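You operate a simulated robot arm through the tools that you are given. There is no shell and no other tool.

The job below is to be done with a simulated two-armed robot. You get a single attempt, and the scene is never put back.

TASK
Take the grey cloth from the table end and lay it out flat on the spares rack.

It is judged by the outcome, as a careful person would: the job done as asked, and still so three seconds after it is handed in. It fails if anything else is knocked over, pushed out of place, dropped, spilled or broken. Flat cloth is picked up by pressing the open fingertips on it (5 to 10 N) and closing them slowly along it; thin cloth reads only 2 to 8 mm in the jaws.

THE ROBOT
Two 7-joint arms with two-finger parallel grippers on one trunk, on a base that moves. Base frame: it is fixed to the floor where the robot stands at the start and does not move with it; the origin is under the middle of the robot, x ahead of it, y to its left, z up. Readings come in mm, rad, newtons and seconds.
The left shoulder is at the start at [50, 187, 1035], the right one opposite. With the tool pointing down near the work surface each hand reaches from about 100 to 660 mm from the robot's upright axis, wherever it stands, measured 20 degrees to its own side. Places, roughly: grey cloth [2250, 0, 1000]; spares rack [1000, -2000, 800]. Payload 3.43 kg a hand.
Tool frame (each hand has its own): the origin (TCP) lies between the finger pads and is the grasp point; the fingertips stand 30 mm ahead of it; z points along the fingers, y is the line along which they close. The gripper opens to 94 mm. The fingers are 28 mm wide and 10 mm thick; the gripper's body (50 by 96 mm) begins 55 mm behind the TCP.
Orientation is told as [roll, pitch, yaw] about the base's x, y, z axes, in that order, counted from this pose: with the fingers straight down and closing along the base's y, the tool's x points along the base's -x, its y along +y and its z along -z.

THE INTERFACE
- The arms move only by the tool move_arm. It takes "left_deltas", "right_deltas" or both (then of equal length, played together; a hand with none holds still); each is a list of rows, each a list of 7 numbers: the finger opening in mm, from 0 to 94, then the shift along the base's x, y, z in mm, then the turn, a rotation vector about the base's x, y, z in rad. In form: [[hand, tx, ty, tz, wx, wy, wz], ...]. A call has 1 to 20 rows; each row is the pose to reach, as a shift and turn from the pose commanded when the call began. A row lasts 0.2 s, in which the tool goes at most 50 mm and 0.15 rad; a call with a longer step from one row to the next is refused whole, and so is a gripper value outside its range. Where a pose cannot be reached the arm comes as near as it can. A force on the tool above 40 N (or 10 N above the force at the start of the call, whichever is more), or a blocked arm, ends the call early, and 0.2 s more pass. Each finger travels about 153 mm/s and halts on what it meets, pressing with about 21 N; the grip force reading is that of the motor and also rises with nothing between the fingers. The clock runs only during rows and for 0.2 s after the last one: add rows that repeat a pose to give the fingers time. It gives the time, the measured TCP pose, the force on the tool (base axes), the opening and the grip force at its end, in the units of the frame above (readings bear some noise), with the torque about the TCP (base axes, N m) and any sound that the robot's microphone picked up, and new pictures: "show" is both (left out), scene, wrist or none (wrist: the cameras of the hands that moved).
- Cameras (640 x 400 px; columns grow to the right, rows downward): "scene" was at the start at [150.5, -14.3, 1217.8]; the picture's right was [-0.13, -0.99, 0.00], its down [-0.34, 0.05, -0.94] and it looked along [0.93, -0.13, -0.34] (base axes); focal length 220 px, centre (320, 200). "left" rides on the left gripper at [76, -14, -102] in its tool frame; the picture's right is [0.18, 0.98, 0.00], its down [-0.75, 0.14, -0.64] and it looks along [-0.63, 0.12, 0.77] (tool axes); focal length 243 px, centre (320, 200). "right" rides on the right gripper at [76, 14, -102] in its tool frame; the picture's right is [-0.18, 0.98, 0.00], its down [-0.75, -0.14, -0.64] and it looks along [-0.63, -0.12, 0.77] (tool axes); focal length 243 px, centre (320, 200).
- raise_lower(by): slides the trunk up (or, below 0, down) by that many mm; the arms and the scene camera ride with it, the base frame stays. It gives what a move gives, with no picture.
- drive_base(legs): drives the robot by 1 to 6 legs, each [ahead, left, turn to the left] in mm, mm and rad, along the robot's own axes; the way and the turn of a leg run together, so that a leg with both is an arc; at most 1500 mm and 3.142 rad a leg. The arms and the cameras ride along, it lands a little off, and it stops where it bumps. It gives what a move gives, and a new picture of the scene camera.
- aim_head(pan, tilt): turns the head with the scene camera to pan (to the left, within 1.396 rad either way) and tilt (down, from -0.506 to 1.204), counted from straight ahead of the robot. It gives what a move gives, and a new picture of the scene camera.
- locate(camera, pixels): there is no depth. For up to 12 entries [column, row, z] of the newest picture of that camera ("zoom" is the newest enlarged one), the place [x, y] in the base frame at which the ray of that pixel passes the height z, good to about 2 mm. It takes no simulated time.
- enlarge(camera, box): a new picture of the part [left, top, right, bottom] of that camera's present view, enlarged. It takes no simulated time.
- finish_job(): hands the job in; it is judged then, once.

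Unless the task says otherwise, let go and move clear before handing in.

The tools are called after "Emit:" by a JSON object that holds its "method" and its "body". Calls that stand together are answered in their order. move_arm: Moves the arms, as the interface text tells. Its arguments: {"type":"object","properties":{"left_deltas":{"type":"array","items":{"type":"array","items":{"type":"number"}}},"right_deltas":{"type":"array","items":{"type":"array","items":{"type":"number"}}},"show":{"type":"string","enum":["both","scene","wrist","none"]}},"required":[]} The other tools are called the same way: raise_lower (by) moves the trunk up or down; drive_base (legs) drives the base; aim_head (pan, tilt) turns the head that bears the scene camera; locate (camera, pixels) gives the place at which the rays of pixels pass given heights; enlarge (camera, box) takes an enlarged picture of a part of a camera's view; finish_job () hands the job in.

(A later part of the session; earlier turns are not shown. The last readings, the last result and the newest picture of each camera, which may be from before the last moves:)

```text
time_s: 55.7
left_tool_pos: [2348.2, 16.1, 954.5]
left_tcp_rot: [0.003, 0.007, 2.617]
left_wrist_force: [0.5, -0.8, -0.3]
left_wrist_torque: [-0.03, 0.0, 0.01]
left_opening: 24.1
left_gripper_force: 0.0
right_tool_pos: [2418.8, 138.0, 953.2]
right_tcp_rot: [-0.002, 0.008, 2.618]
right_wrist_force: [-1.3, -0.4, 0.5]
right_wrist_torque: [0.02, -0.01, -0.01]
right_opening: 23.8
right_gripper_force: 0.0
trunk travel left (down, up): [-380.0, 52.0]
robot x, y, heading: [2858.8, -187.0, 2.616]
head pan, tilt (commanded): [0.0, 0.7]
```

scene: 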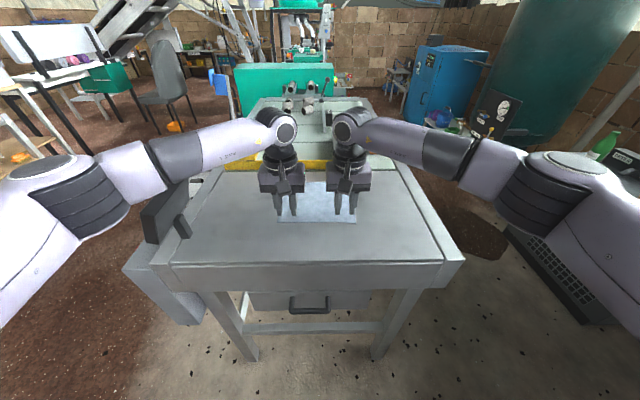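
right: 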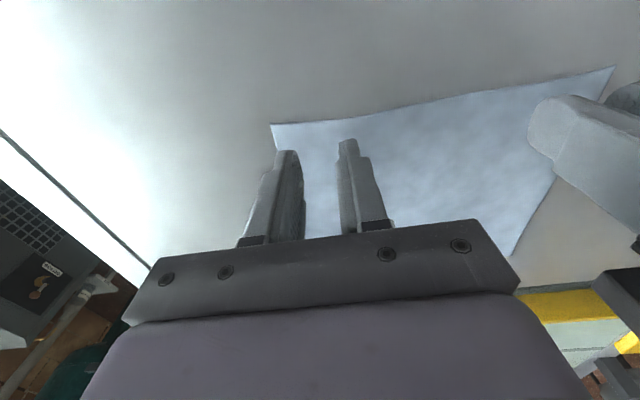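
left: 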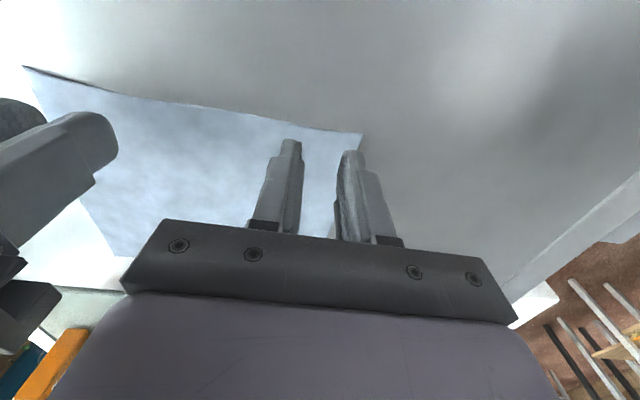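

Still no contact at z 954. I'll go down another 3 mm in 1 mm steps.

Emit:
{"method": "move_arm", "body": {"left_deltas": [[24, 0, 0, -1, 0, 0, 0], [24, 0, 0, -2, 0, 0, 0], [24, 0, 0, -3, 0, 0, 0], [24, 0, 0, -3, 0, 0, 0]], "right_deltas": [[24, 0, 0, -1, 0, 0, 0], [24, 0, 0, -2, 0, 0, 0], [24, 0, 0, -3, 0, 0, 0], [24, 0, 0, -3, 0, 0, 0]], "show": "wrist"}}

```text
time_s: 56.7
left_tool_pos: [2351.2, 16.0, 953.6]
left_tcp_rot: [0.001, 0.005, 2.618]
left_wrist_force: [-0.9, -0.7, 5.5]
left_wrist_torque: [-0.01, 0.01, 0.03]
left_opening: 24.2
left_gripper_force: 0.1
right_tool_pos: [2417.2, 137.6, 953.8]
right_tcp_rot: [0.001, 0.007, 2.615]
right_wrist_force: [-2.0, 0.4, 15.6]
right_wrist_torque: [0.14, -0.02, 0.0]
right_opening: 23.7
right_gripper_force: 0.0
trunk travel left (down, up): [-380.0, 52.0]
robot x, y, heading: [2859.5, -183.9, 2.619]
head pan, tilt (commanded): [0.0, 0.7]
```

right: 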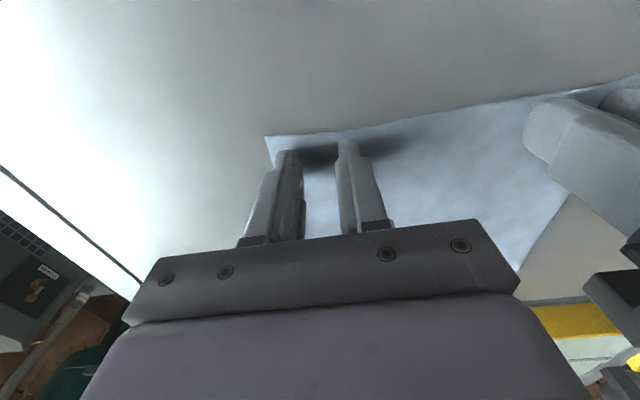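
left: 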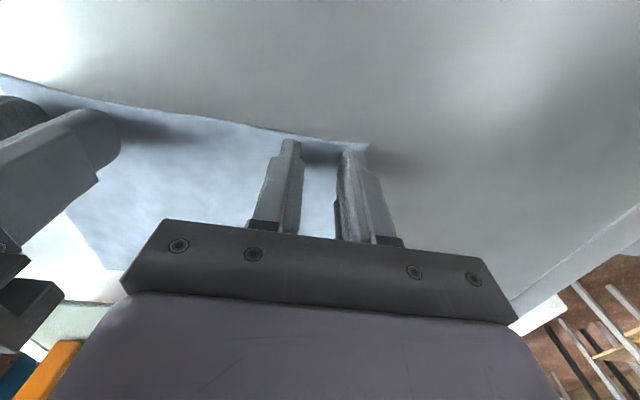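

Contact: left 5.5 N, right 15.6 N at TCP z ≈ 953. I'll ease the right up a little and press the left a touch to even them at about 8 N.

Emit:
{"method": "move_arm", "body": {"left_deltas": [[24, 0, 0, -0.3, 0, 0, 0], [24, 0, 0, -0.3, 0, 0, 0]], "right_deltas": [[24, 0, 0, 0.7, 0, 0, 0], [24, 0, 0, 0.7, 0, 0, 0]], "show": "none"}}

```text
time_s: 57.3
left_tool_pos: [2352.1, 15.7, 953.6]
left_tcp_rot: [0.002, 0.004, 2.617]
left_wrist_force: [-1.4, 1.3, 7.4]
left_wrist_torque: [-0.03, 0.02, 0.02]
left_opening: 24.0
left_gripper_force: 0.1
right_tool_pos: [2418.0, 138.1, 953.1]
right_tcp_rot: [0.0, 0.004, 2.614]
right_wrist_force: [-2.8, 1.2, 18.2]
right_wrist_torque: [0.11, 0.0, 0.03]
right_opening: 24.2
right_gripper_force: 0.0
trunk travel left (down, up): [-380.0, 52.0]
robot x, y, heading: [2855.9, -188.0, 2.616]
head pan, tilt (commanded): [0.0, 0.7]
```

Left is 7.4 N, but the right still settles at 18 N. I'll raise the right another 1 mm.

Emit:
{"method": "move_arm", "body": {"left_deltas": [[24, 0, 0, 0, 0, 0, 0], [24, 0, 0, 0, 0, 0, 0], [24, 0, 0, 0, 0, 0, 0]], "right_deltas": [[24, 0, 0, 0.5, 0, 0, 0], [24, 0, 0, 1.0, 0, 0, 0], [24, 0, 0, 1.0, 0, 0, 0]], "show": "none"}}

```text
time_s: 58.1
left_tool_pos: [2351.1, 16.2, 952.8]
left_tcp_rot: [0.003, 0.005, 2.62]
left_wrist_force: [-1.1, 0.8, 11.2]
left_wrist_torque: [0.01, 0.05, -0.04]
left_opening: 23.8
left_gripper_force: 0.0
right_tool_pos: [2420.1, 137.3, 953.8]
right_tcp_rot: [-0.002, 0.006, 2.617]
right_wrist_force: [-2.4, 1.7, 14.9]
right_wrist_torque: [0.13, 0.04, 0.01]
right_opening: 24.1
right_gripper_force: 0.1
trunk travel left (down, up): [-380.0, 52.0]
robot x, y, heading: [2860.8, -185.9, 2.617]
head pan, tilt (commanded): [0.0, 0.7]
```

Forces creep slowly with time (left 11, right 15 N). I'll ease both up slightly and close slowly while moving each hand inward a little.

Emit:
{"method": "move_arm", "body": {"left_deltas": [[24, 0, 0, 0.5, 0, 0, 0], [24, 0, 0, 0.5, 0, 0, 0], [22, 0.3, 0.6, 0.5, 0, 0, 0], [20, 0.7, 1.2, 0.5, 0, 0, 0], [18, 1.0, 1.7, 0.5, 0, 0, 0], [16, 1.3, 2.3, 0.5, 0, 0, 0], [14, 1.7, 2.9, 0.5, 0, 0, 0], [12, 2.0, 3.5, 0.5, 0, 0, 0], [10, 2.3, 4.0, 0.5, 0, 0, 0], [8, 2.7, 4.6, 0.5, 0, 0, 0], [6, 3.0, 5.2, 0.5, 0, 0, 0], [4, 3.3, 5.8, 0.5, 0, 0, 0], [2, 3.7, 6.3, 0.5, 0, 0, 0], [0, 4.0, 6.9, 0.5, 0, 0, 0], [0, 4.0, 6.9, 0.5, 0, 0, 0], [0, 4.0, 6.9, 0.5, 0, 0, 0]], "right_deltas": [[24, 0, 0, 0.8, 0, 0, 0], [24, 0, 0, 1.0, 0, 0, 0], [22, -0.3, -0.6, 1.0, 0, 0, 0], [20, -0.7, -1.2, 1.0, 0, 0, 0], [18, -1.0, -1.7, 1.0, 0, 0, 0], [16, -1.3, -2.3, 1.0, 0, 0, 0], [14, -1.7, -2.9, 1.0, 0, 0, 0], [12, -2.0, -3.5, 1.0, 0, 0, 0], [10, -2.3, -4.0, 1.0, 0, 0, 0], [8, -2.7, -4.6, 1.0, 0, 0, 0], [6, -3.0, -5.2, 1.0, 0, 0, 0], [4, -3.3, -5.8, 1.0, 0, 0, 0], [2, -3.7, -6.3, 1.0, 0, 0, 0], [0, -4.0, -6.9, 1.0, 0, 0, 0], [0, -4.0, -6.9, 1.0, 0, 0, 0], [0, -4.0, -6.9, 1.0, 0, 0, 0]]}}

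```text
time_s: 61.5
left_tool_pos: [2355.8, 23.0, 954.7]
left_tcp_rot: [0.002, 0.003, 2.619]
left_wrist_force: [-1.6, -2.1, 18.5]
left_wrist_torque: [-0.15, 0.08, 0.03]
left_opening: 2.2
left_gripper_force: 21.4
right_tool_pos: [2414.9, 131.2, 953.7]
right_tcp_rot: [-0.001, 0.006, 2.617]
right_wrist_force: [-0.1, -0.1, 0.9]
right_wrist_torque: [0.01, 0.01, 0.03]
right_opening: 0.2
right_gripper_force: 20.8
trunk travel left (down, up): [-380.0, 52.0]
robot x, y, heading: [2855.9, -187.2, 2.621]
head pan, tilt (commanded): [0.0, 0.7]
```

scene: 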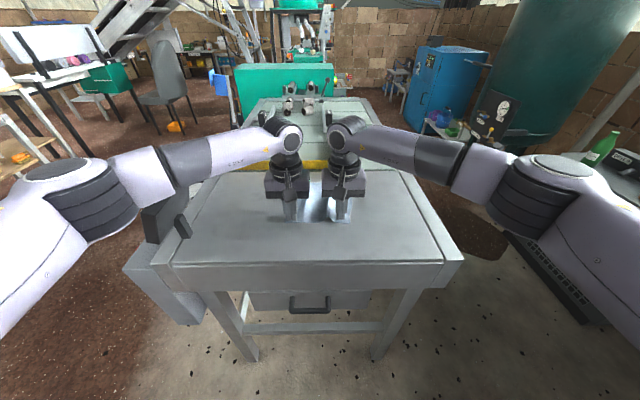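
right: 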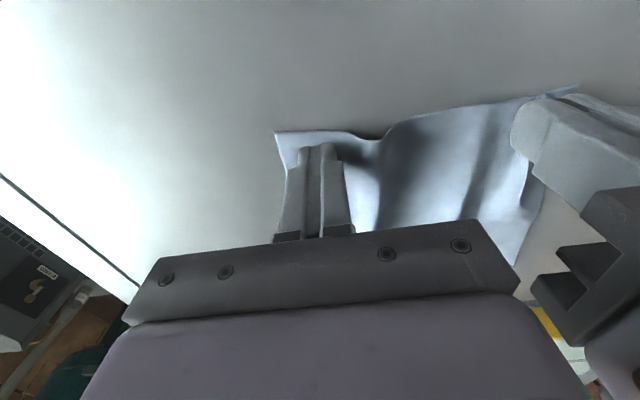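
left: 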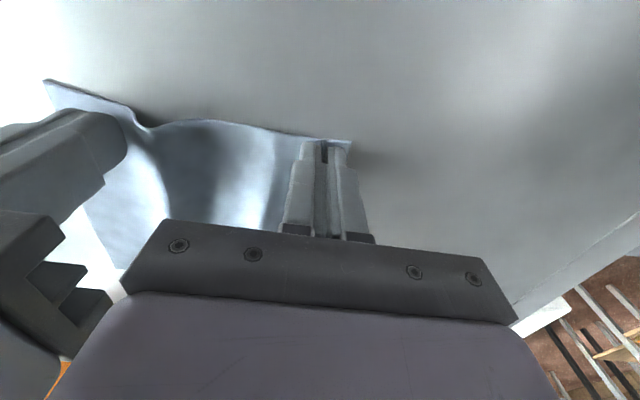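

The left jaws hold cloth (2.2 mm, 21 N), but the right closed empty (0.2 mm) as its pressing force had faded to 1 N. I'll keep the left gripped, lift the right 20 mm, and reopen it.

Emit:
{"method": "move_arm", "body": {"left_deltas": [[0, 0, 0, 0.5, 0, 0, 0], [0, 0, 0, 1.0, 0, 0, 0], [0, 0, 0, 1.0, 0, 0, 0], [0, 0, 0, 1.0, 0, 0, 0]], "right_deltas": [[0, 0, 0, 10, 0, 0, 0], [0, 0, 0, 20, 0, 0, 0], [26, 0, 0, 20, 0, 0, 0], [26, 0, 0, 20, 0, 0, 0]], "show": "both"}}

```text
time_s: 62.5
left_tool_pos: [2355.2, 22.8, 953.8]
left_tcp_rot: [0.001, 0.007, 2.619]
left_wrist_force: [0.3, -1.8, 9.7]
left_wrist_torque: [-0.04, 0.02, 0.03]
left_opening: 2.4
left_gripper_force: 20.8
right_tool_pos: [2414.3, 130.9, 973.9]
right_tcp_rot: [-0.002, 0.009, 2.617]
right_wrist_force: [0.1, 0.2, 0.0]
right_wrist_torque: [-0.01, 0.0, -0.01]
right_opening: 25.8
right_gripper_force: 0.1
trunk travel left (down, up): [-380.0, 52.0]
robot x, y, heading: [2855.9, -185.8, 2.617]
head pan, tilt (commanded): [0.0, 0.7]
```

scene: 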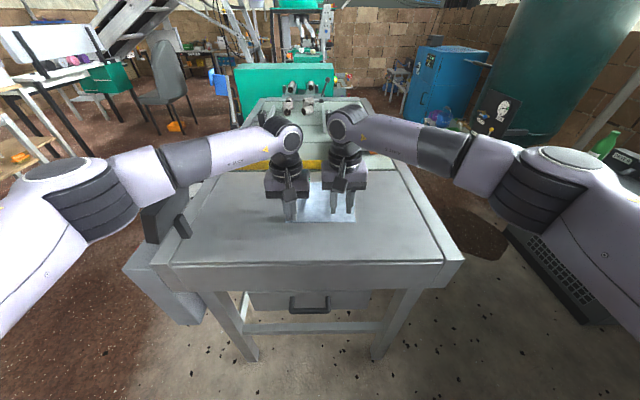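
right: 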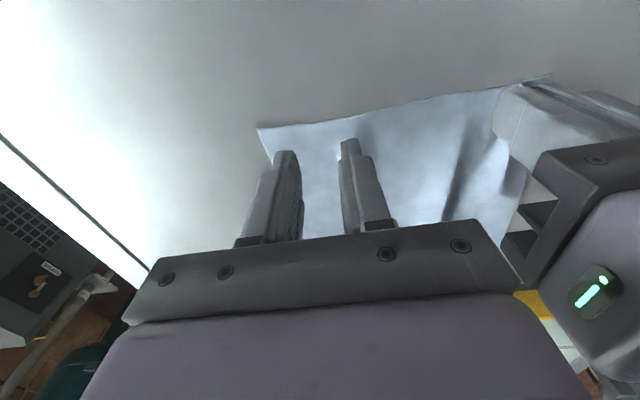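
left: 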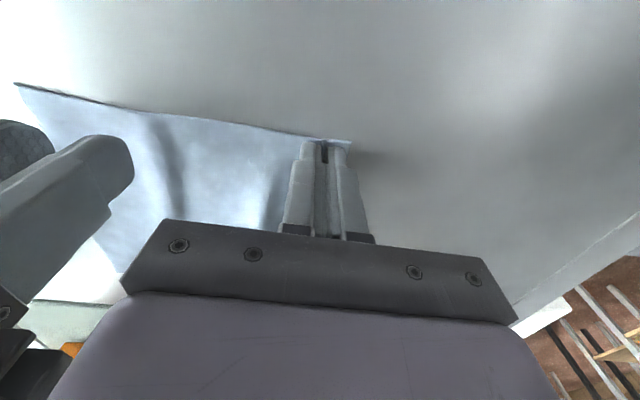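

The cloth sprang back; its right near corner now shows at right-wrist pixel (258,128). I'll locate it relative to the hand.

Emit:
{"method": "locate", "body": {"camera": "right", "pixels": [[258, 128, 925], [275, 165, 925], [340, 118, 925], [400, 108, 925]]}}

Emit:
{"method": "enlarge", "body": {"camera": "right", "box": [220, 70, 560, 270]}}

```text
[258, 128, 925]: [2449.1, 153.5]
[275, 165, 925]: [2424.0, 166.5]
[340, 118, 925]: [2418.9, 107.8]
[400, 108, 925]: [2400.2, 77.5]
```

```text
1.88 times, centred on (390, 170) of right
```

zoom: 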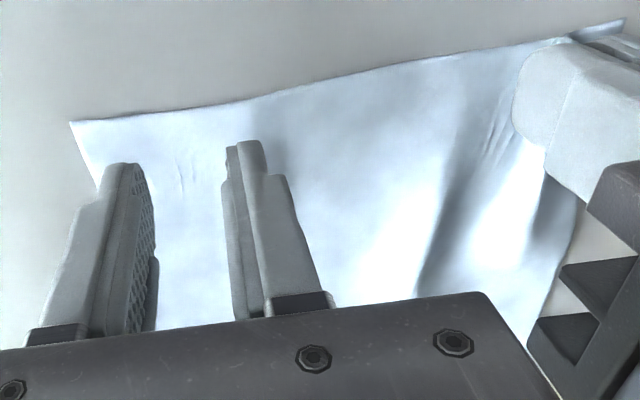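

The corner is at t≈1359, so I'll shift the right hand 10 mm outward, press about 10 N (allowing time to settle), and check force before closing.

Emit:
{"method": "move_arm", "body": {"right_deltas": [[25, 2.5, 4.3, 0, 0, 0, 0], [25, 5, 8.7, 0, 0, 0, 0], [25, 5, 8.7, -10, 0, 0, 0], [25, 5, 8.7, -18, 0, 0, 0], [25, 5, 8.7, -20, 0, 0, 0], [25, 5, 8.7, -21, 0, 0, 0], [25, 5, 8.7, -21, 0, 0, 0], [25, 5, 8.7, -21, 0, 0, 0], [25, 5, 8.7, -21, 0, 0, 0]], "show": "none"}}

```text
time_s: 64.5
left_tool_pos: [2354.9, 22.2, 954.0]
left_tcp_rot: [0.001, 0.007, 2.619]
left_wrist_force: [0.3, 0.8, 2.2]
left_wrist_torque: [0.01, 0.03, 0.0]
left_opening: 2.2
left_gripper_force: 21.0
right_tool_pos: [2418.8, 139.1, 953.0]
right_tcp_rot: [-0.001, 0.008, 2.616]
right_wrist_force: [-0.7, -1.0, 7.6]
right_wrist_torque: [0.04, -0.01, -0.01]
right_opening: 25.2
right_gripper_force: 0.1
trunk travel left (down, up): [-380.0, 52.0]
robot x, y, heading: [2858.4, -183.5, 2.618]
head pan, tilt (commanded): [0.0, 0.7]
```

The right hand now presses 7.6 N. I'll add a slight push and close slowly with little inward shift.

Emit:
{"method": "move_arm", "body": {"right_deltas": [[25, 0, 0, -0.4, 0, 0, 0], [23, -0.2, -0.3, -0.4, 0, 0, 0], [21, -0.3, -0.6, -0.4, 0, 0, 0], [19, -0.5, -0.9, -0.4, 0, 0, 0], [17, -0.7, -1.2, -0.4, 0, 0, 0], [15, -0.9, -1.5, -0.4, 0, 0, 0], [13, -1, -1.8, -0.4, 0, 0, 0], [11, -1.2, -2.1, -0.4, 0, 0, 0], [9, -1.4, -2.4, -0.4, 0, 0, 0], [7, -1.6, -2.7, -0.4, 0, 0, 0], [5, -1.7, -3, -0.4, 0, 0, 0], [3, -1.9, -3.3, -0.4, 0, 0, 0], [0, -2, -3.5, -0.4, 0, 0, 0], [0, -2, -3.5, -0.4, 0, 0, 0], [0, -2, -3.5, -0.4, 0, 0, 0]], "show": "wrist"}}

```text
time_s: 67.7
left_tool_pos: [2356.4, 22.3, 954.5]
left_tcp_rot: [0.002, 0.007, 2.619]
left_wrist_force: [-0.4, -0.6, 0.2]
left_wrist_torque: [0.04, -0.04, 0.01]
left_opening: 2.0
left_gripper_force: 21.5
right_tool_pos: [2417.4, 136.6, 953.1]
right_tcp_rot: [-0.002, 0.008, 2.617]
right_wrist_force: [1.2, 2.0, 14.0]
right_wrist_torque: [0.06, -0.08, -0.01]
right_opening: 2.2
right_gripper_force: 20.7
trunk travel left (down, up): [-380.0, 52.0]
robot x, y, heading: [2857.6, -184.4, 2.61]
head pan, tilt (commanded): [0.0, 0.7]
```

right: 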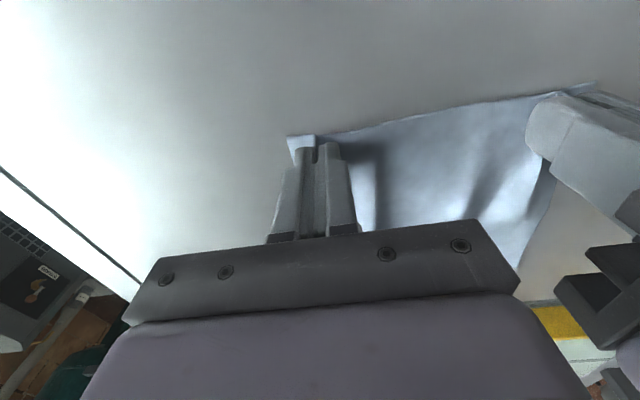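

Both jaws now read 2.0–2.2 mm with 21 N, so both hold cloth. I'll lift both together slowly, 60 mm, and look.

Emit:
{"method": "move_arm", "body": {"left_deltas": [[0, 0, 0, 5, 0, 0, 0], [0, 0, 0, 12, 0, 0, 0], [0, 0, 0, 20, 0, 0, 0], [0, 0, 0, 28, 0, 0, 0], [0, 0, 0, 36, 0, 0, 0], [0, 0, 0, 44, 0, 0, 0], [0, 0, 0, 52, 0, 0, 0], [0, 0, 0, 60, 0, 0, 0], [0, 0, 0, 60, 0, 0, 0]], "right_deltas": [[0, 0, 0, 5, 0, 0, 0], [0, 0, 0, 12, 0, 0, 0], [0, 0, 0, 20, 0, 0, 0], [0, 0, 0, 28, 0, 0, 0], [0, 0, 0, 36, 0, 0, 0], [0, 0, 0, 44, 0, 0, 0], [0, 0, 0, 52, 0, 0, 0], [0, 0, 0, 60, 0, 0, 0], [0, 0, 0, 60, 0, 0, 0]]}}

```text
time_s: 69.7
left_tool_pos: [2355.5, 22.8, 1012.1]
left_tcp_rot: [0.002, 0.009, 2.618]
left_wrist_force: [0.8, 0.8, 0.1]
left_wrist_torque: [-0.02, -0.01, -0.02]
left_opening: 2.2
left_gripper_force: 21.1
right_tool_pos: [2416.7, 137.6, 1012.2]
right_tcp_rot: [-0.001, 0.01, 2.615]
right_wrist_force: [0.0, 0.7, -0.5]
right_wrist_torque: [-0.01, 0.03, 0.0]
right_opening: 2.2
right_gripper_force: 20.9
trunk travel left (down, up): [-380.0, 52.0]
robot x, y, heading: [2858.9, -184.2, 2.614]
head pan, tilt (commanded): [0.0, 0.7]
```

scene: 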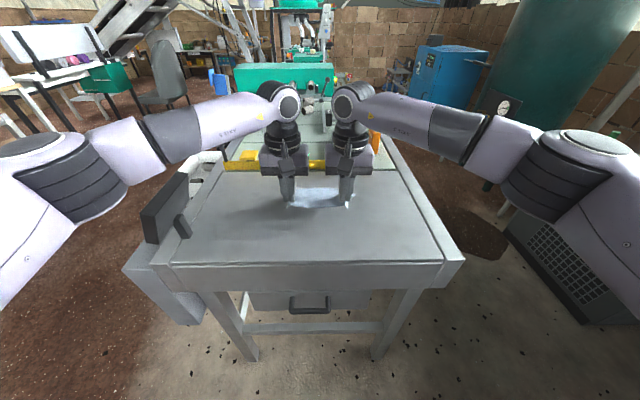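
right: 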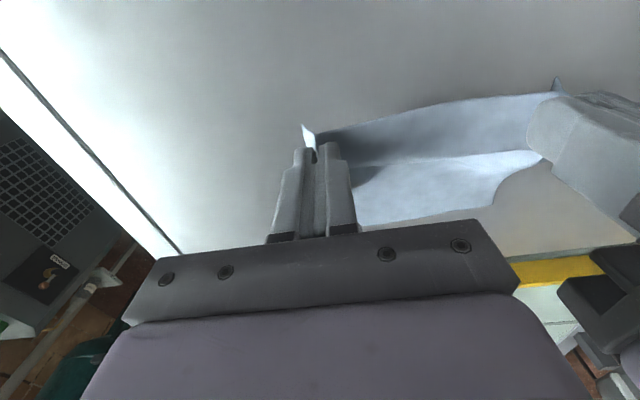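
left: 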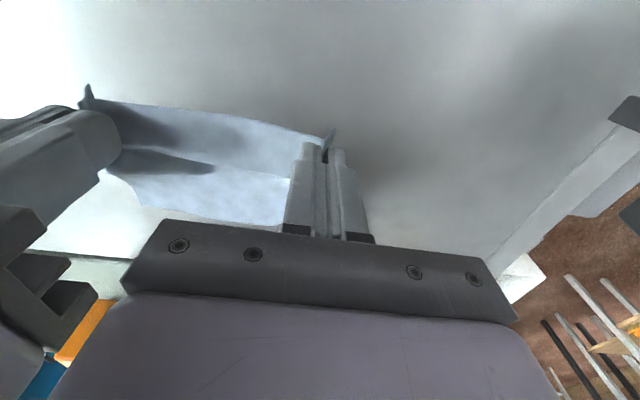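

Both hands hold the near edge and the cloth lifts cleanly. I'll raise it 170 mm more so the hanging end clears the table.

Emit:
{"method": "move_arm", "body": {"left_deltas": [[0, 0, 0, 17, 0, 0, 0], [0, 0, 0, 34, 0, 0, 0], [0, 0, 0, 51, 0, 0, 0], [0, 0, 0, 68, 0, 0, 0], [0, 0, 0, 85, 0, 0, 0], [0, 0, 0, 102, 0, 0, 0], [0, 0, 0, 119, 0, 0, 0], [0, 0, 0, 136, 0, 0, 0], [0, 0, 0, 153, 0, 0, 0], [0, 0, 0, 170, 0, 0, 0], [0, 0, 0, 170, 0, 0, 0]], "right_deltas": [[0, 0, 0, 17, 0, 0, 0], [0, 0, 0, 34, 0, 0, 0], [0, 0, 0, 51, 0, 0, 0], [0, 0, 0, 68, 0, 0, 0], [0, 0, 0, 85, 0, 0, 0], [0, 0, 0, 102, 0, 0, 0], [0, 0, 0, 119, 0, 0, 0], [0, 0, 0, 136, 0, 0, 0], [0, 0, 0, 153, 0, 0, 0], [0, 0, 0, 170, 0, 0, 0], [0, 0, 0, 170, 0, 0, 0]]}}

```text
time_s: 72.1
left_tool_pos: [2354.2, 24.0, 1182.8]
left_tcp_rot: [0.003, 0.007, 2.617]
left_wrist_force: [-0.4, -0.7, -0.2]
left_wrist_torque: [0.01, -0.02, 0.02]
left_opening: 2.3
left_gripper_force: 21.3
right_tool_pos: [2417.1, 136.8, 1181.2]
right_tcp_rot: [0.001, 0.009, 2.616]
right_wrist_force: [-0.5, 0.1, -0.1]
right_wrist_torque: [-0.02, -0.03, 0.0]
right_opening: 2.3
right_gripper_force: 21.0
trunk travel left (down, up): [-380.0, 52.0]
robot x, y, heading: [2859.3, -185.7, 2.619]
head pan, tilt (commanded): [0.0, 0.7]
```

scene: 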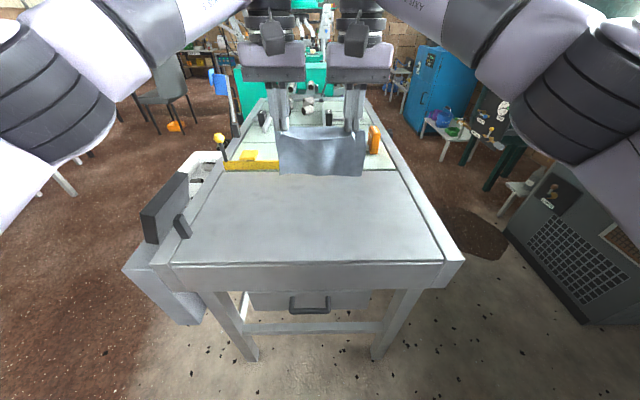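
right: 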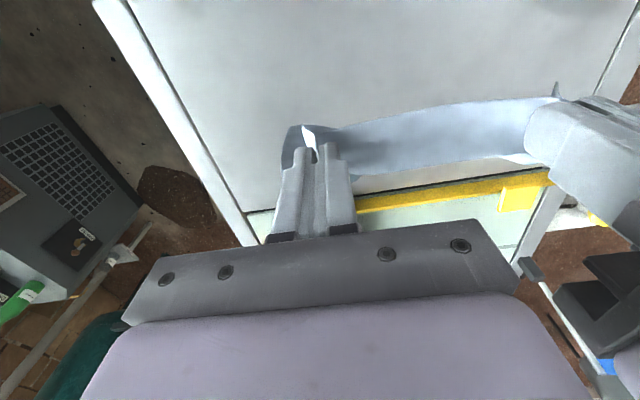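
left: 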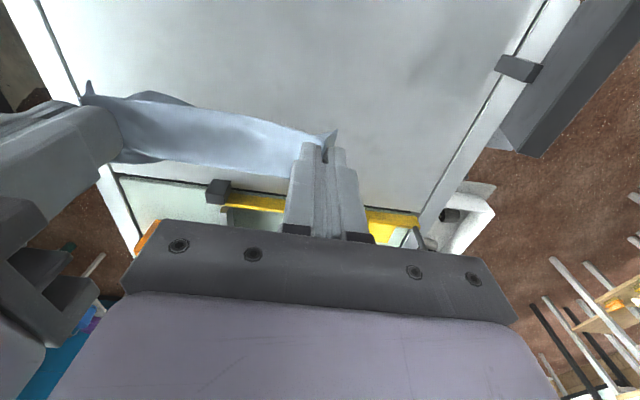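

The cloth hangs as a clean curtain between the hands at scene (320,150), clear of the table. I'll draw both hands 140 mm back toward the robot before driving.

Emit:
{"method": "move_arm", "body": {"left_deltas": [[0, 20.2, -11.7, 0, 0, 0, 0], [0, 40.4, -23.4, 0, 0, 0, 0], [0, 60.6, -35, 0, 0, 0, 0], [0, 80.8, -46.7, 0, 0, 0, 0], [0, 101, -58.4, 0, 0, 0, 0], [0, 121.2, -70.1, 0, 0, 0, 0], [0, 121.2, -70.1, 0, 0, 0, 0]], "right_deltas": [[0, 20.2, -11.7, 0, 0, 0, 0], [0, 40.4, -23.4, 0, 0, 0, 0], [0, 60.6, -35, 0, 0, 0, 0], [0, 80.8, -46.7, 0, 0, 0, 0], [0, 101, -58.4, 0, 0, 0, 0], [0, 121.2, -70.1, 0, 0, 0, 0], [0, 121.2, -70.1, 0, 0, 0, 0]], "show": "scene"}}

```text
time_s: 73.7
left_tool_pos: [2475.7, -46.8, 1183.8]
left_tcp_rot: [0.0, 0.009, 2.618]
left_wrist_force: [-0.2, -1.2, -0.7]
left_wrist_torque: [0.01, 0.04, -0.02]
left_opening: 2.4
left_gripper_force: 21.8
right_tool_pos: [2537.7, 67.8, 1183.0]
right_tcp_rot: [-0.003, 0.007, 2.616]
right_wrist_force: [0.6, 0.0, 0.6]
right_wrist_torque: [0.02, 0.02, 0.03]
right_opening: 2.1
right_gripper_force: 20.8
trunk travel left (down, up): [-380.0, 52.0]
robot x, y, heading: [2855.3, -183.0, 2.615]
head pan, tilt (commanded): [0.0, 0.7]
```

scene: 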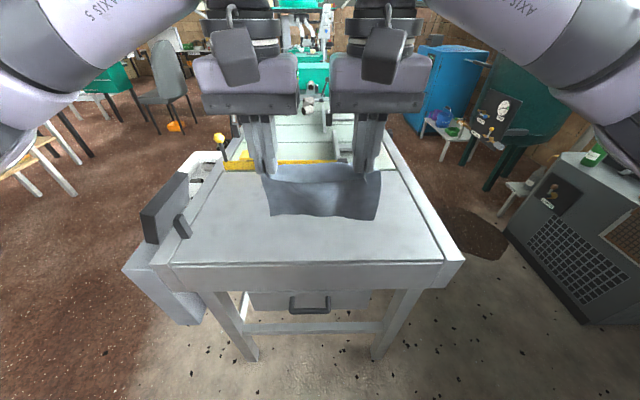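

Both still grip (2.1–2.4 mm). I'll back away 110 mm and strafe left past the table corner.

Emit:
{"method": "drive_base", "body": {"legs": [[-110, 0, 0], [0, 800, 0]]}}

Emit:
{"method": "aim_head", "body": {"pan": 1.2, "tilt": 0.5}}

```text
time_s: 82.0
left_tool_pos: [2168.2, -800.1, 1183.1]
left_tcp_rot: [0.002, 0.007, 2.615]
left_wrist_force: [-0.6, -0.2, -0.4]
left_wrist_torque: [0.01, 0.01, -0.01]
left_opening: 2.3
left_gripper_force: 20.9
right_tool_pos: [2230.4, -685.0, 1183.7]
right_tcp_rot: [-0.003, 0.01, 2.613]
right_wrist_force: [-0.3, 0.6, 1.0]
right_wrist_torque: [0.0, 0.03, 0.02]
right_opening: 2.0
right_gripper_force: 21.1
trunk travel left (down, up): [-380.0, 52.0]
robot x, y, heading: [2547.0, -938.9, 2.61]
head pan, tilt (commanded): [0.0, 0.7]
```

scene: 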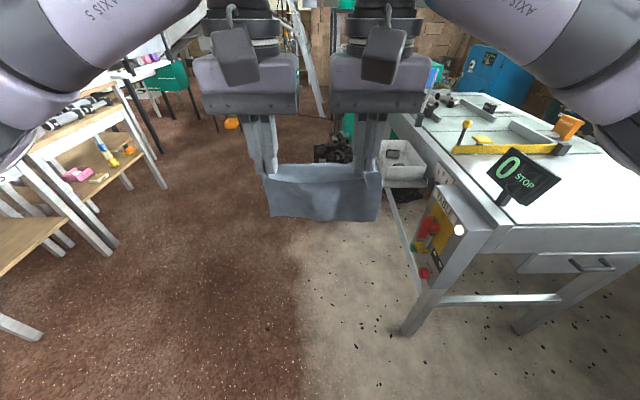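

```text
time_s: 83.4
left_tool_pos: [2167.5, -799.8, 1182.9]
left_tcp_rot: [0.001, 0.006, 2.614]
left_wrist_force: [-0.3, 0.0, -0.5]
left_wrist_torque: [-0.02, 0.02, -0.01]
left_opening: 2.2
left_gripper_force: 20.8
right_tool_pos: [2229.7, -686.0, 1183.8]
right_tcp_rot: [-0.001, 0.01, 2.613]
right_wrist_force: [-0.6, -0.1, 0.1]
right_wrist_torque: [0.0, 0.03, -0.03]
right_opening: 2.1
right_gripper_force: 21.1
trunk travel left (down, up): [-380.0, 52.0]
robot x, y, heading: [2546.8, -939.0, 2.612]
head pan, tilt (commanded): [1.201, 0.499]
```

scene: 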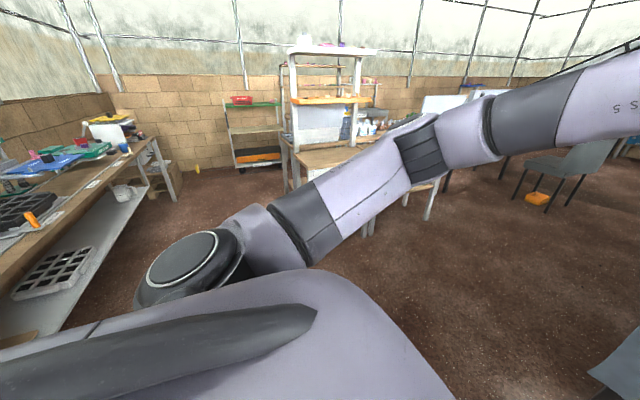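

The way is open. The rack area is ahead-left, partly behind the left arm at (330,150). I'll turn left 90° to face the rack's side and look straight ahead.

Emit:
{"method": "drive_base", "body": {"legs": [[0, 0, 1.571]]}}

Emit:
{"method": "aim_head", "body": {"pan": -0.5, "tilt": 0.35}}

```text
time_s: 87.7
left_tool_pos: [2414.8, -1323.1, 1182.8]
left_tcp_rot: [0.003, 0.007, -2.083]
left_wrist_force: [0.6, 0.1, 0.0]
left_wrist_torque: [0.01, 0.0, -0.05]
left_opening: 2.2
left_gripper_force: 20.9
right_tool_pos: [2299.8, -1261.7, 1183.8]
right_tcp_rot: [-0.002, 0.01, -2.086]
right_wrist_force: [-0.2, 0.8, 0.0]
right_wrist_torque: [-0.01, -0.03, -0.04]
right_opening: 2.3
right_gripper_force: 20.8
trunk travel left (down, up): [-380.0, 52.0]
robot x, y, heading: [2548.5, -938.3, -2.086]
head pan, tilt (commanded): [1.201, 0.499]
```

scene: 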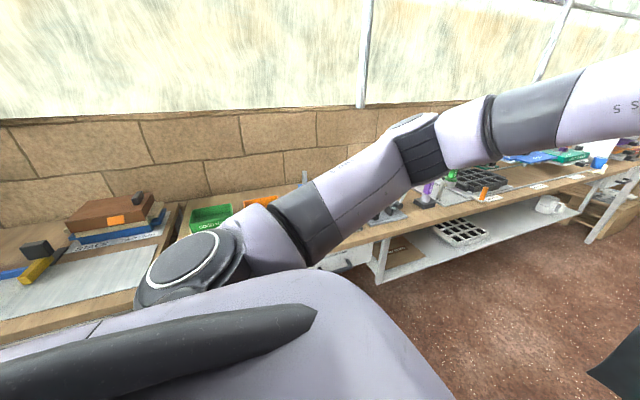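

```text
time_s: 89.4
left_tool_pos: [2413.3, -1323.2, 1183.1]
left_tcp_rot: [0.002, 0.008, -2.085]
left_wrist_force: [-0.3, 0.5, 0.1]
left_wrist_torque: [-0.02, 0.01, 0.0]
left_opening: 2.1
left_gripper_force: 21.6
right_tool_pos: [2300.0, -1261.3, 1183.4]
right_tcp_rot: [-0.001, 0.008, -2.087]
right_wrist_force: [-0.1, -0.4, -0.5]
right_wrist_torque: [0.04, -0.03, 0.0]
right_opening: 2.1
right_gripper_force: 21.4
trunk travel left (down, up): [-380.0, 52.0]
robot x, y, heading: [2550.3, -939.8, -2.078]
head pan, tilt (commanded): [-0.499, 0.351]
```

scene: 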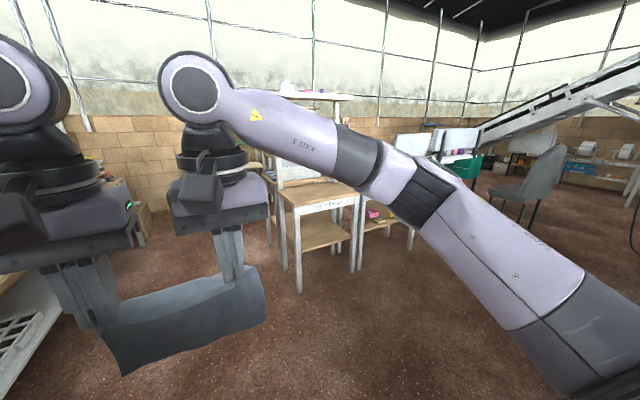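

The SPARES rack is visible at (320,205) with legs at (299,290) and (356,270), right-ahead of the robot; a bench is close on the left at (30,330). I'll move diagonally ahead-right, away from that bench and from the REJECTS tray.

Emit:
{"method": "drive_base", "body": {"legs": [[600, -600, 0], [100, -275, 0]]}}

Emit:
{"method": "aim_head", "body": {"pan": 0.0, "tilt": 0.5}}

```text
time_s: 97.7
left_tool_pos: [1312.7, -1497.2, 1183.3]
left_tcp_rot: [0.002, 0.008, -2.086]
left_wrist_force: [-0.1, -0.3, -0.1]
left_wrist_torque: [-0.02, -0.02, -0.05]
left_opening: 2.5
left_gripper_force: 20.8
right_tool_pos: [1199.3, -1436.3, 1183.5]
right_tcp_rot: [0.001, 0.009, -2.09]
right_wrist_force: [0.6, -0.2, 0.1]
right_wrist_torque: [0.01, 0.01, 0.0]
right_opening: 2.4
right_gripper_force: 20.9
trunk travel left (down, up): [-380.0, 52.0]
robot x, y, heading: [1450.0, -1112.9, -2.089]
head pan, tilt (commanded): [-0.499, 0.351]
```

scene: 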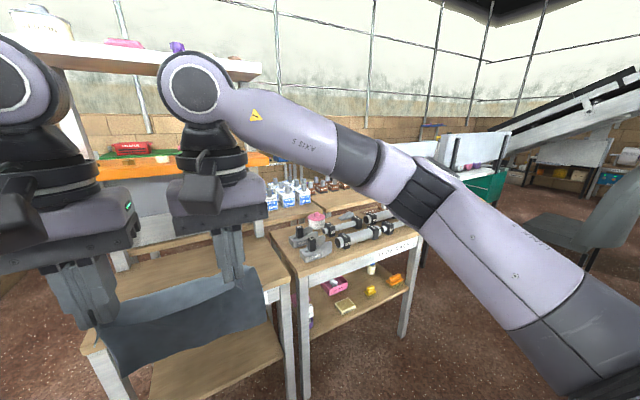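

```text
time_s: 98.6
left_tool_pos: [1314.5, -1497.9, 1183.8]
left_tcp_rot: [0.002, 0.008, -2.087]
left_wrist_force: [0.2, -0.2, 0.0]
left_wrist_torque: [0.0, 0.0, -0.02]
left_opening: 2.2
left_gripper_force: 21.1
right_tool_pos: [1199.9, -1436.2, 1184.8]
right_tcp_rot: [-0.003, 0.008, -2.09]
right_wrist_force: [0.0, -0.6, -0.9]
right_wrist_torque: [0.01, -0.03, -0.01]
right_opening: 2.1
right_gripper_force: 21.4
trunk travel left (down, up): [-380.0, 52.0]
robot x, y, heading: [1451.1, -1116.3, -2.085]
head pan, tilt (commanded): [0.0, 0.499]
```

scene: 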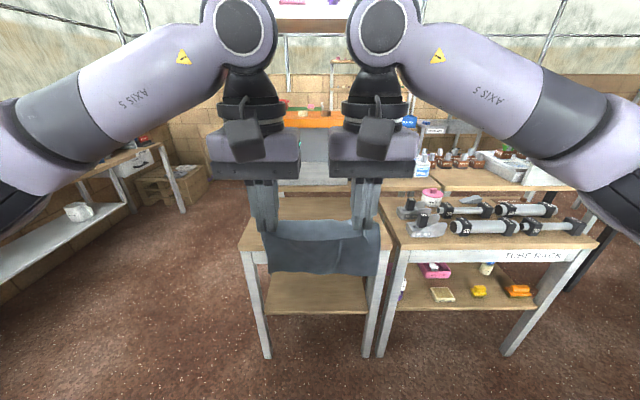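

The robot faces the SPARES rack squarely; its wooden top lies behind the hanging cloth (245–390, 195–250), with the tube rack at the right. I'll enlarge and measure it.

Emit:
{"method": "enlarge", "body": {"camera": "scene", "box": [220, 100, 420, 300]}}

Emit:
{"method": "locate", "body": {"camera": "scene", "pixels": [[267, 357, 0], [366, 355, 0], [383, 355, 0], [243, 250, 800], [243, 250, 850], [380, 245, 800], [280, 197, 800], [270, 197, 850], [375, 197, 800], [300, 190, 800]]}}

Emit:
{"method": "enlarge", "body": {"camera": "left", "box": [0, 0, 640, 400]}}

Emit:
{"method": "enlarge", "body": {"camera": "right", "box": [0, 0, 640, 400]}}

```text
2.00 times, centred on (320, 200) of scene
```

zoom: 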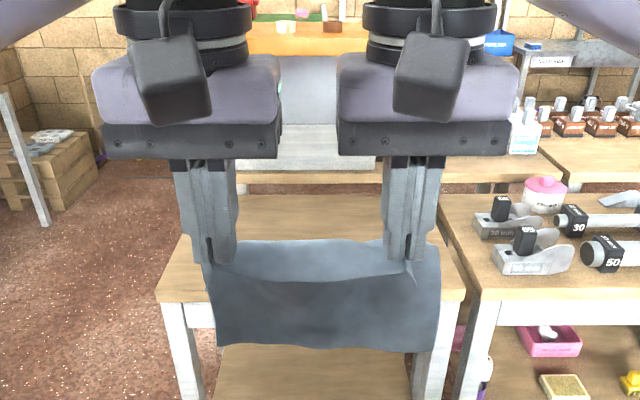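

```text
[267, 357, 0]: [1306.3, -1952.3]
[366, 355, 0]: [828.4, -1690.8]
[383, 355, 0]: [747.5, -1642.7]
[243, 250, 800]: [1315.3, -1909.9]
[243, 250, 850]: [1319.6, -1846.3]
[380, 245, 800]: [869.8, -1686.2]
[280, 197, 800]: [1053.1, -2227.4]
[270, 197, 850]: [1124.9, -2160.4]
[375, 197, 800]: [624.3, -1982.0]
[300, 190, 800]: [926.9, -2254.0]
```

```text
1.00 times, centred on (320, 200) of left (not enlarged: the box is as wide or as high as the picture)
```

zoom: 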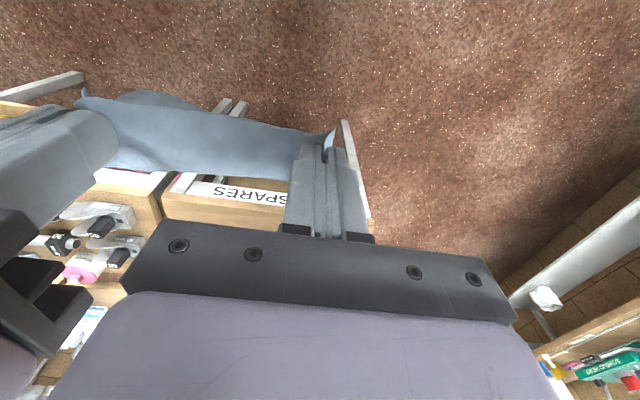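

```text
1.00 times, centred on (320, 200) of right (not enlarged: the box is as wide or as high as the picture)
```

zoom: 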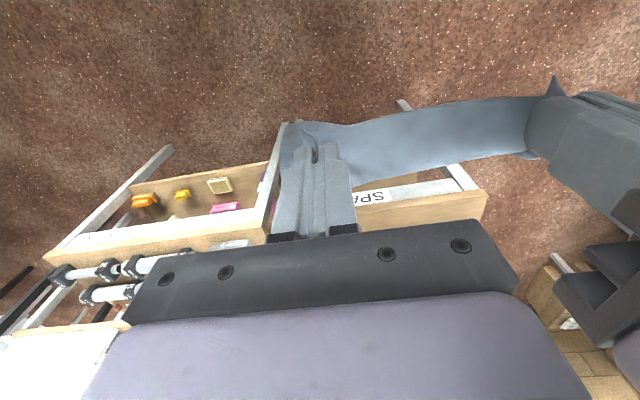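

The rack top spans roughly n 1545–2110 and its front is about 790 mm ahead; the robot is centred on it. I'll drive ahead 300 mm, with the cloth (bottom at about z 1000) well above the rack top.

Emit:
{"method": "drive_base", "body": {"legs": [[300, 0, 0]]}}

Emit:
{"method": "aim_head", "body": {"pan": 0.0, "tilt": 0.75}}

```text
time_s: 100.7
left_tool_pos: [1164.9, -1754.0, 1182.9]
left_tcp_rot: [0.001, 0.01, -2.09]
left_wrist_force: [-1.0, -1.0, 0.7]
left_wrist_torque: [0.01, 0.02, -0.01]
left_opening: 2.2
left_gripper_force: 20.8
right_tool_pos: [1051.2, -1692.1, 1184.8]
right_tcp_rot: [-0.002, 0.009, -2.092]
right_wrist_force: [-0.4, -0.6, -0.3]
right_wrist_torque: [0.03, -0.02, -0.05]
right_opening: 1.8
right_gripper_force: 21.2
trunk travel left (down, up): [-380.0, 52.0]
robot x, y, heading: [1303.1, -1371.8, -2.091]
head pan, tilt (commanded): [0.0, 0.499]
```

scene: 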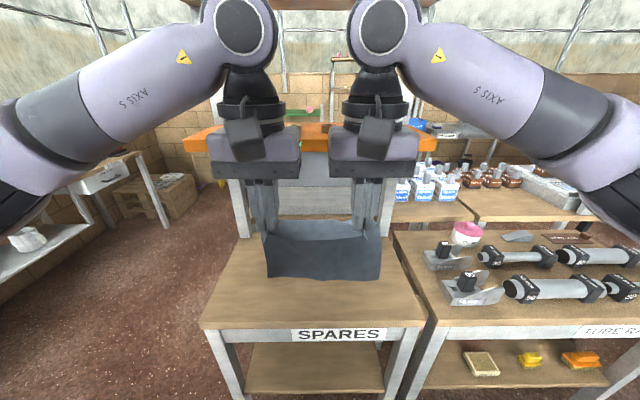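

```text
time_s: 101.4
left_tool_pos: [1165.0, -1752.9, 1184.1]
left_tcp_rot: [0.002, 0.009, -2.091]
left_wrist_force: [-0.5, -0.6, -0.5]
left_wrist_torque: [-0.01, 0.01, -0.03]
left_opening: 2.4
left_gripper_force: 21.5
right_tool_pos: [1052.3, -1690.9, 1183.9]
right_tcp_rot: [-0.002, 0.008, -2.093]
right_wrist_force: [-0.8, -0.1, 0.6]
right_wrist_torque: [-0.02, 0.01, -0.05]
right_opening: 2.1
right_gripper_force: 21.4
trunk travel left (down, up): [-380.0, 52.0]
robot x, y, heading: [1304.4, -1368.2, -2.096]
head pan, tilt (commanded): [0.0, 0.75]
```

scene: 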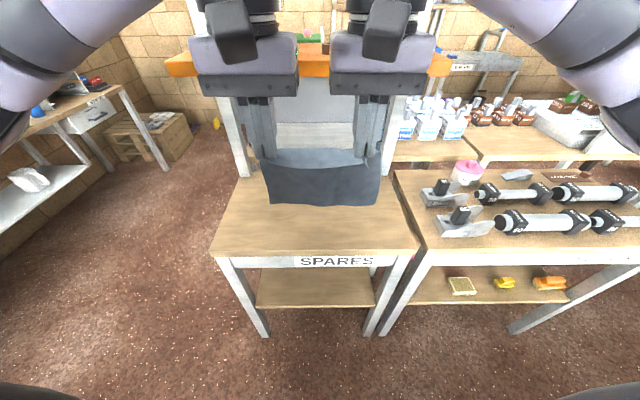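

Behind the rack a taller unit with an orange shelf (165–450, 55–75) shows, with posts at (240,150) and (393,140). Before reaching in I need to know whether that shelf overhangs the rack, so I'll enlarge and measure it.

Emit:
{"method": "enlarge", "body": {"camera": "scene", "box": [150, 20, 470, 220]}}

Emit:
{"method": "aim_head", "body": {"pan": 0.0, "tilt": 0.2}}

```text
2.00 times, centred on (310, 120) of scene
```

zoom: 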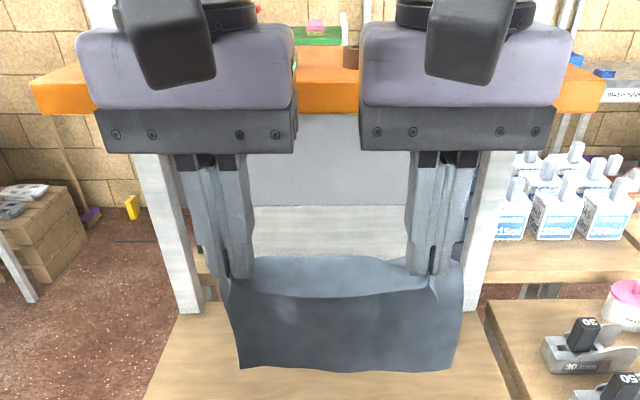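

```text
time_s: 102.4
left_tool_pos: [1165.9, -1754.4, 1183.2]
left_tcp_rot: [0.001, 0.006, -2.092]
left_wrist_force: [-0.1, 0.2, -0.5]
left_wrist_torque: [0.02, -0.02, -0.03]
left_opening: 2.1
left_gripper_force: 20.5
right_tool_pos: [1050.7, -1692.2, 1183.7]
right_tcp_rot: [-0.001, 0.008, -2.092]
right_wrist_force: [-0.2, 0.4, -0.2]
right_wrist_torque: [-0.03, -0.01, -0.03]
right_opening: 1.9
right_gripper_force: 21.2
trunk travel left (down, up): [-380.0, 52.0]
robot x, y, heading: [1302.9, -1372.6, -2.092]
head pan, tilt (commanded): [0.0, 0.201]
```

scene: 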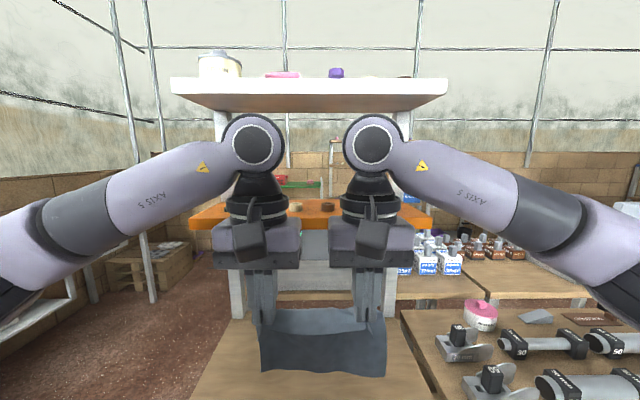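

The picture now shows a tall unit at the rear of the rack: a white top shelf (170–447, 78–95) seen from below and an orange shelf at (192–432, 200–228). I'll enlarge, record pixels, then back up to triangulate its front edges.

Emit:
{"method": "enlarge", "body": {"camera": "scene", "box": [160, 60, 480, 260]}}

Emit:
{"method": "locate", "body": {"camera": "scene", "pixels": [[170, 93, 1450], [170, 93, 1600], [447, 93, 1450], [447, 93, 1600], [192, 228, 1100], [192, 228, 1200], [432, 226, 1100], [432, 226, 1200]]}}

```text
2.00 times, centred on (320, 160) of scene
```

zoom: 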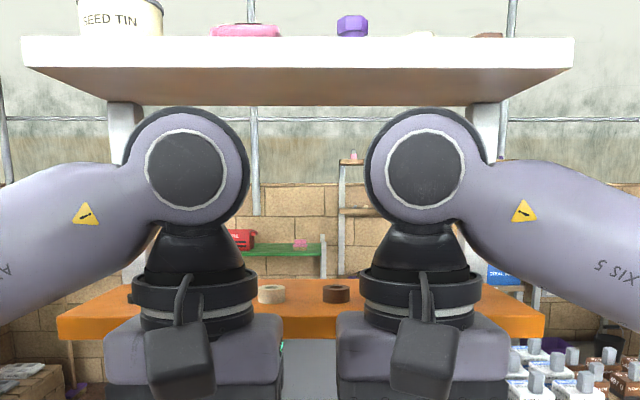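

```text
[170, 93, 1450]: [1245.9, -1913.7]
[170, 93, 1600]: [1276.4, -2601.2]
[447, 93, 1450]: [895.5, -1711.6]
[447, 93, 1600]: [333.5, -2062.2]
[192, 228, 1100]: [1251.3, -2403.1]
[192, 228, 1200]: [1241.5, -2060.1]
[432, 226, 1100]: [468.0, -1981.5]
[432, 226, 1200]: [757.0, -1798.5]
```

I'll back up 250 mm and take the same view for parallax.

Emit:
{"method": "drive_base", "body": {"legs": [[-250, 0, 0]]}}

Emit:
{"method": "enlarge", "body": {"camera": "scene", "box": [160, 60, 480, 260]}}

```text
time_s: 104.2
left_tool_pos: [1289.0, -1538.8, 1184.1]
left_tcp_rot: [0.001, 0.007, -2.09]
left_wrist_force: [0.8, -0.7, 0.0]
left_wrist_torque: [0.01, 0.03, -0.02]
left_opening: 2.2
left_gripper_force: 21.3
right_tool_pos: [1175.0, -1477.2, 1183.7]
right_tcp_rot: [-0.001, 0.008, -2.096]
right_wrist_force: [0.2, -0.1, -0.2]
right_wrist_torque: [-0.01, -0.01, 0.0]
right_opening: 2.1
right_gripper_force: 21.1
trunk travel left (down, up): [-380.0, 52.0]
robot x, y, heading: [1425.6, -1154.7, -2.093]
head pan, tilt (commanded): [0.0, 0.201]
```

scene: 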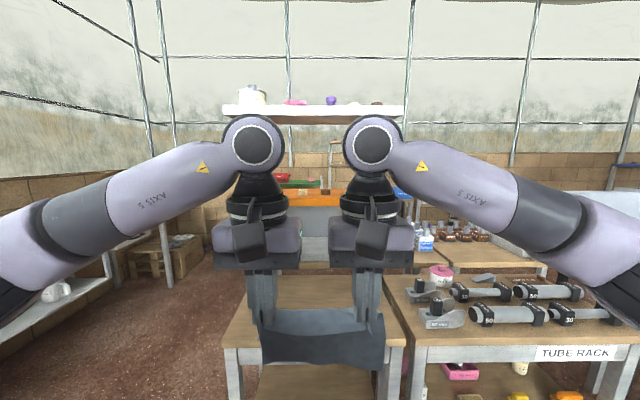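

```text
2.00 times, centred on (320, 160) of scene
```

zoom: 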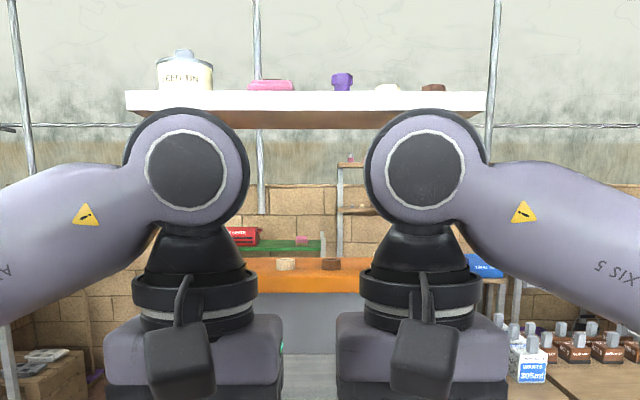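

The parallax gives the unit's shelves as about 586 mm wide, with their front edges near t≈-1187; the orange shelf bottom is at z≈1171, overhanging the rear half of the rack top. I'll pitch both hands about 40° so the fingers point forward-down and the wrists stay in front of and below that shelf.

Emit:
{"method": "move_arm", "body": {"left_deltas": [[0, -8.1, -14.1, -18.8, -0.076, 0.0436, 0], [0, -16.2, -28.2, -37.5, -0.152, 0.0872, 0], [0, -24.3, -42.3, -56.3, -0.228, 0.1309, 0], [0, -32.4, -56.4, -75, -0.304, 0.1745, 0], [0, -40.4, -70.4, -93.8, -0.379, 0.2181, 0], [0, -48.5, -84.5, -112.5, -0.455, 0.2617, 0], [0, -56.6, -98.6, -131.3, -0.531, 0.3054, 0], [0, -64.7, -112.7, -150, -0.607, 0.349, 0], [0, -64.7, -112.7, -150, -0.607, 0.349, 0]], "right_deltas": [[0, -8.1, -14.1, -18.8, -0.076, 0.0436, 0], [0, -16.2, -28.2, -37.5, -0.152, 0.0872, 0], [0, -24.3, -42.3, -56.3, -0.228, 0.1309, 0], [0, -32.4, -56.4, -75, -0.304, 0.1745, 0], [0, -40.4, -70.4, -93.8, -0.379, 0.2181, 0], [0, -48.5, -84.5, -112.5, -0.455, 0.2617, 0], [0, -56.6, -98.6, -131.3, -0.531, 0.3054, 0], [0, -64.7, -112.7, -150, -0.607, 0.349, 0], [0, -64.7, -112.7, -150, -0.607, 0.349, 0]]}}

Emit:
{"method": "aim_head", "body": {"pan": 0.0, "tilt": 0.55}}

```text
time_s: 106.2
left_tool_pos: [1223.7, -1651.0, 1032.5]
left_tcp_rot: [0.001, -0.693, -2.091]
left_wrist_force: [0.7, -0.3, -0.3]
left_wrist_torque: [-0.01, 0.03, -0.02]
left_opening: 2.2
left_gripper_force: 20.8
right_tool_pos: [1110.1, -1590.5, 1033.4]
right_tcp_rot: [0.001, -0.693, -2.095]
right_wrist_force: [-1.2, -0.5, -0.2]
right_wrist_torque: [-0.02, 0.01, -0.04]
right_opening: 2.4
right_gripper_force: 21.3
trunk travel left (down, up): [-380.0, 52.0]
robot x, y, heading: [1425.5, -1160.3, -2.094]
head pan, tilt (commanded): [0.0, 0.201]
```

scene: 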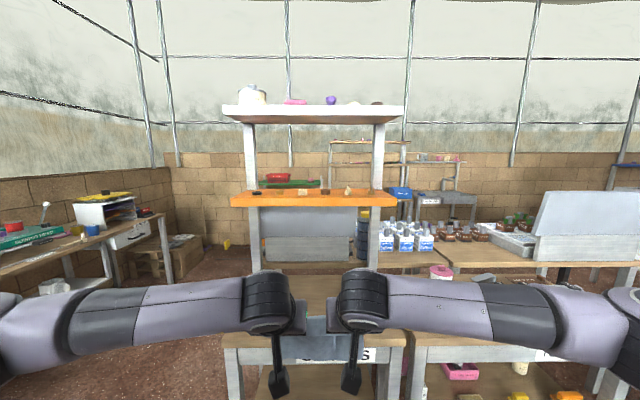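
right: 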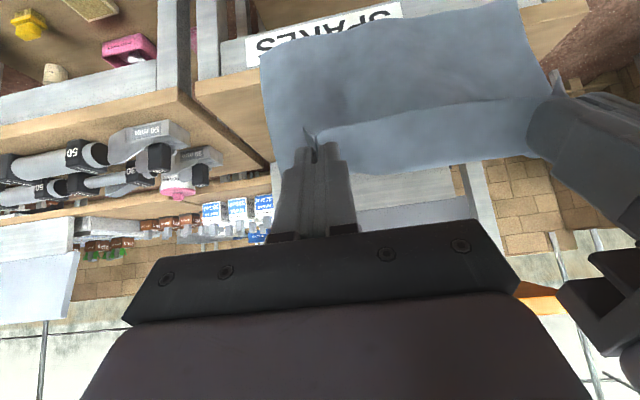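
left: 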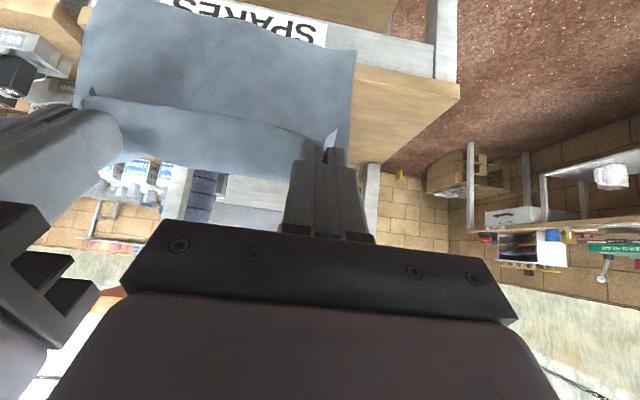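

```text
time_s: 107.0
left_tool_pos: [1223.8, -1651.7, 1032.1]
left_tcp_rot: [0.001, -0.692, -2.092]
left_wrist_force: [-0.4, -0.2, 0.1]
left_wrist_torque: [0.02, -0.01, -0.01]
left_opening: 2.4
left_gripper_force: 21.3
right_tool_pos: [1110.7, -1590.2, 1032.7]
right_tcp_rot: [0.0, -0.691, -2.095]
right_wrist_force: [0.4, -0.3, 0.3]
right_wrist_torque: [0.02, -0.02, 0.0]
right_opening: 2.4
right_gripper_force: 21.0
trunk travel left (down, up): [-380.0, 52.0]
robot x, y, heading: [1422.0, -1155.6, -2.09]
head pan, tilt (commanded): [0.0, 0.55]
```

scene: 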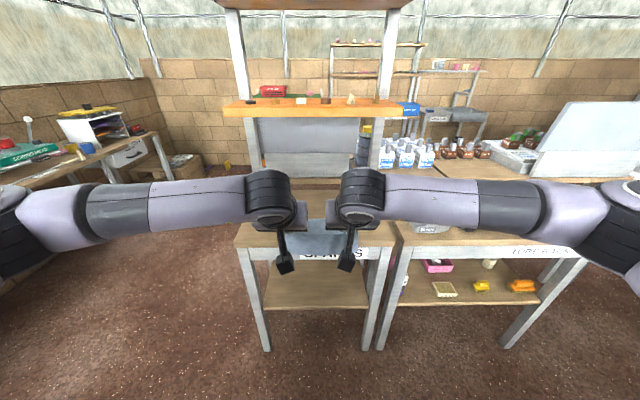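

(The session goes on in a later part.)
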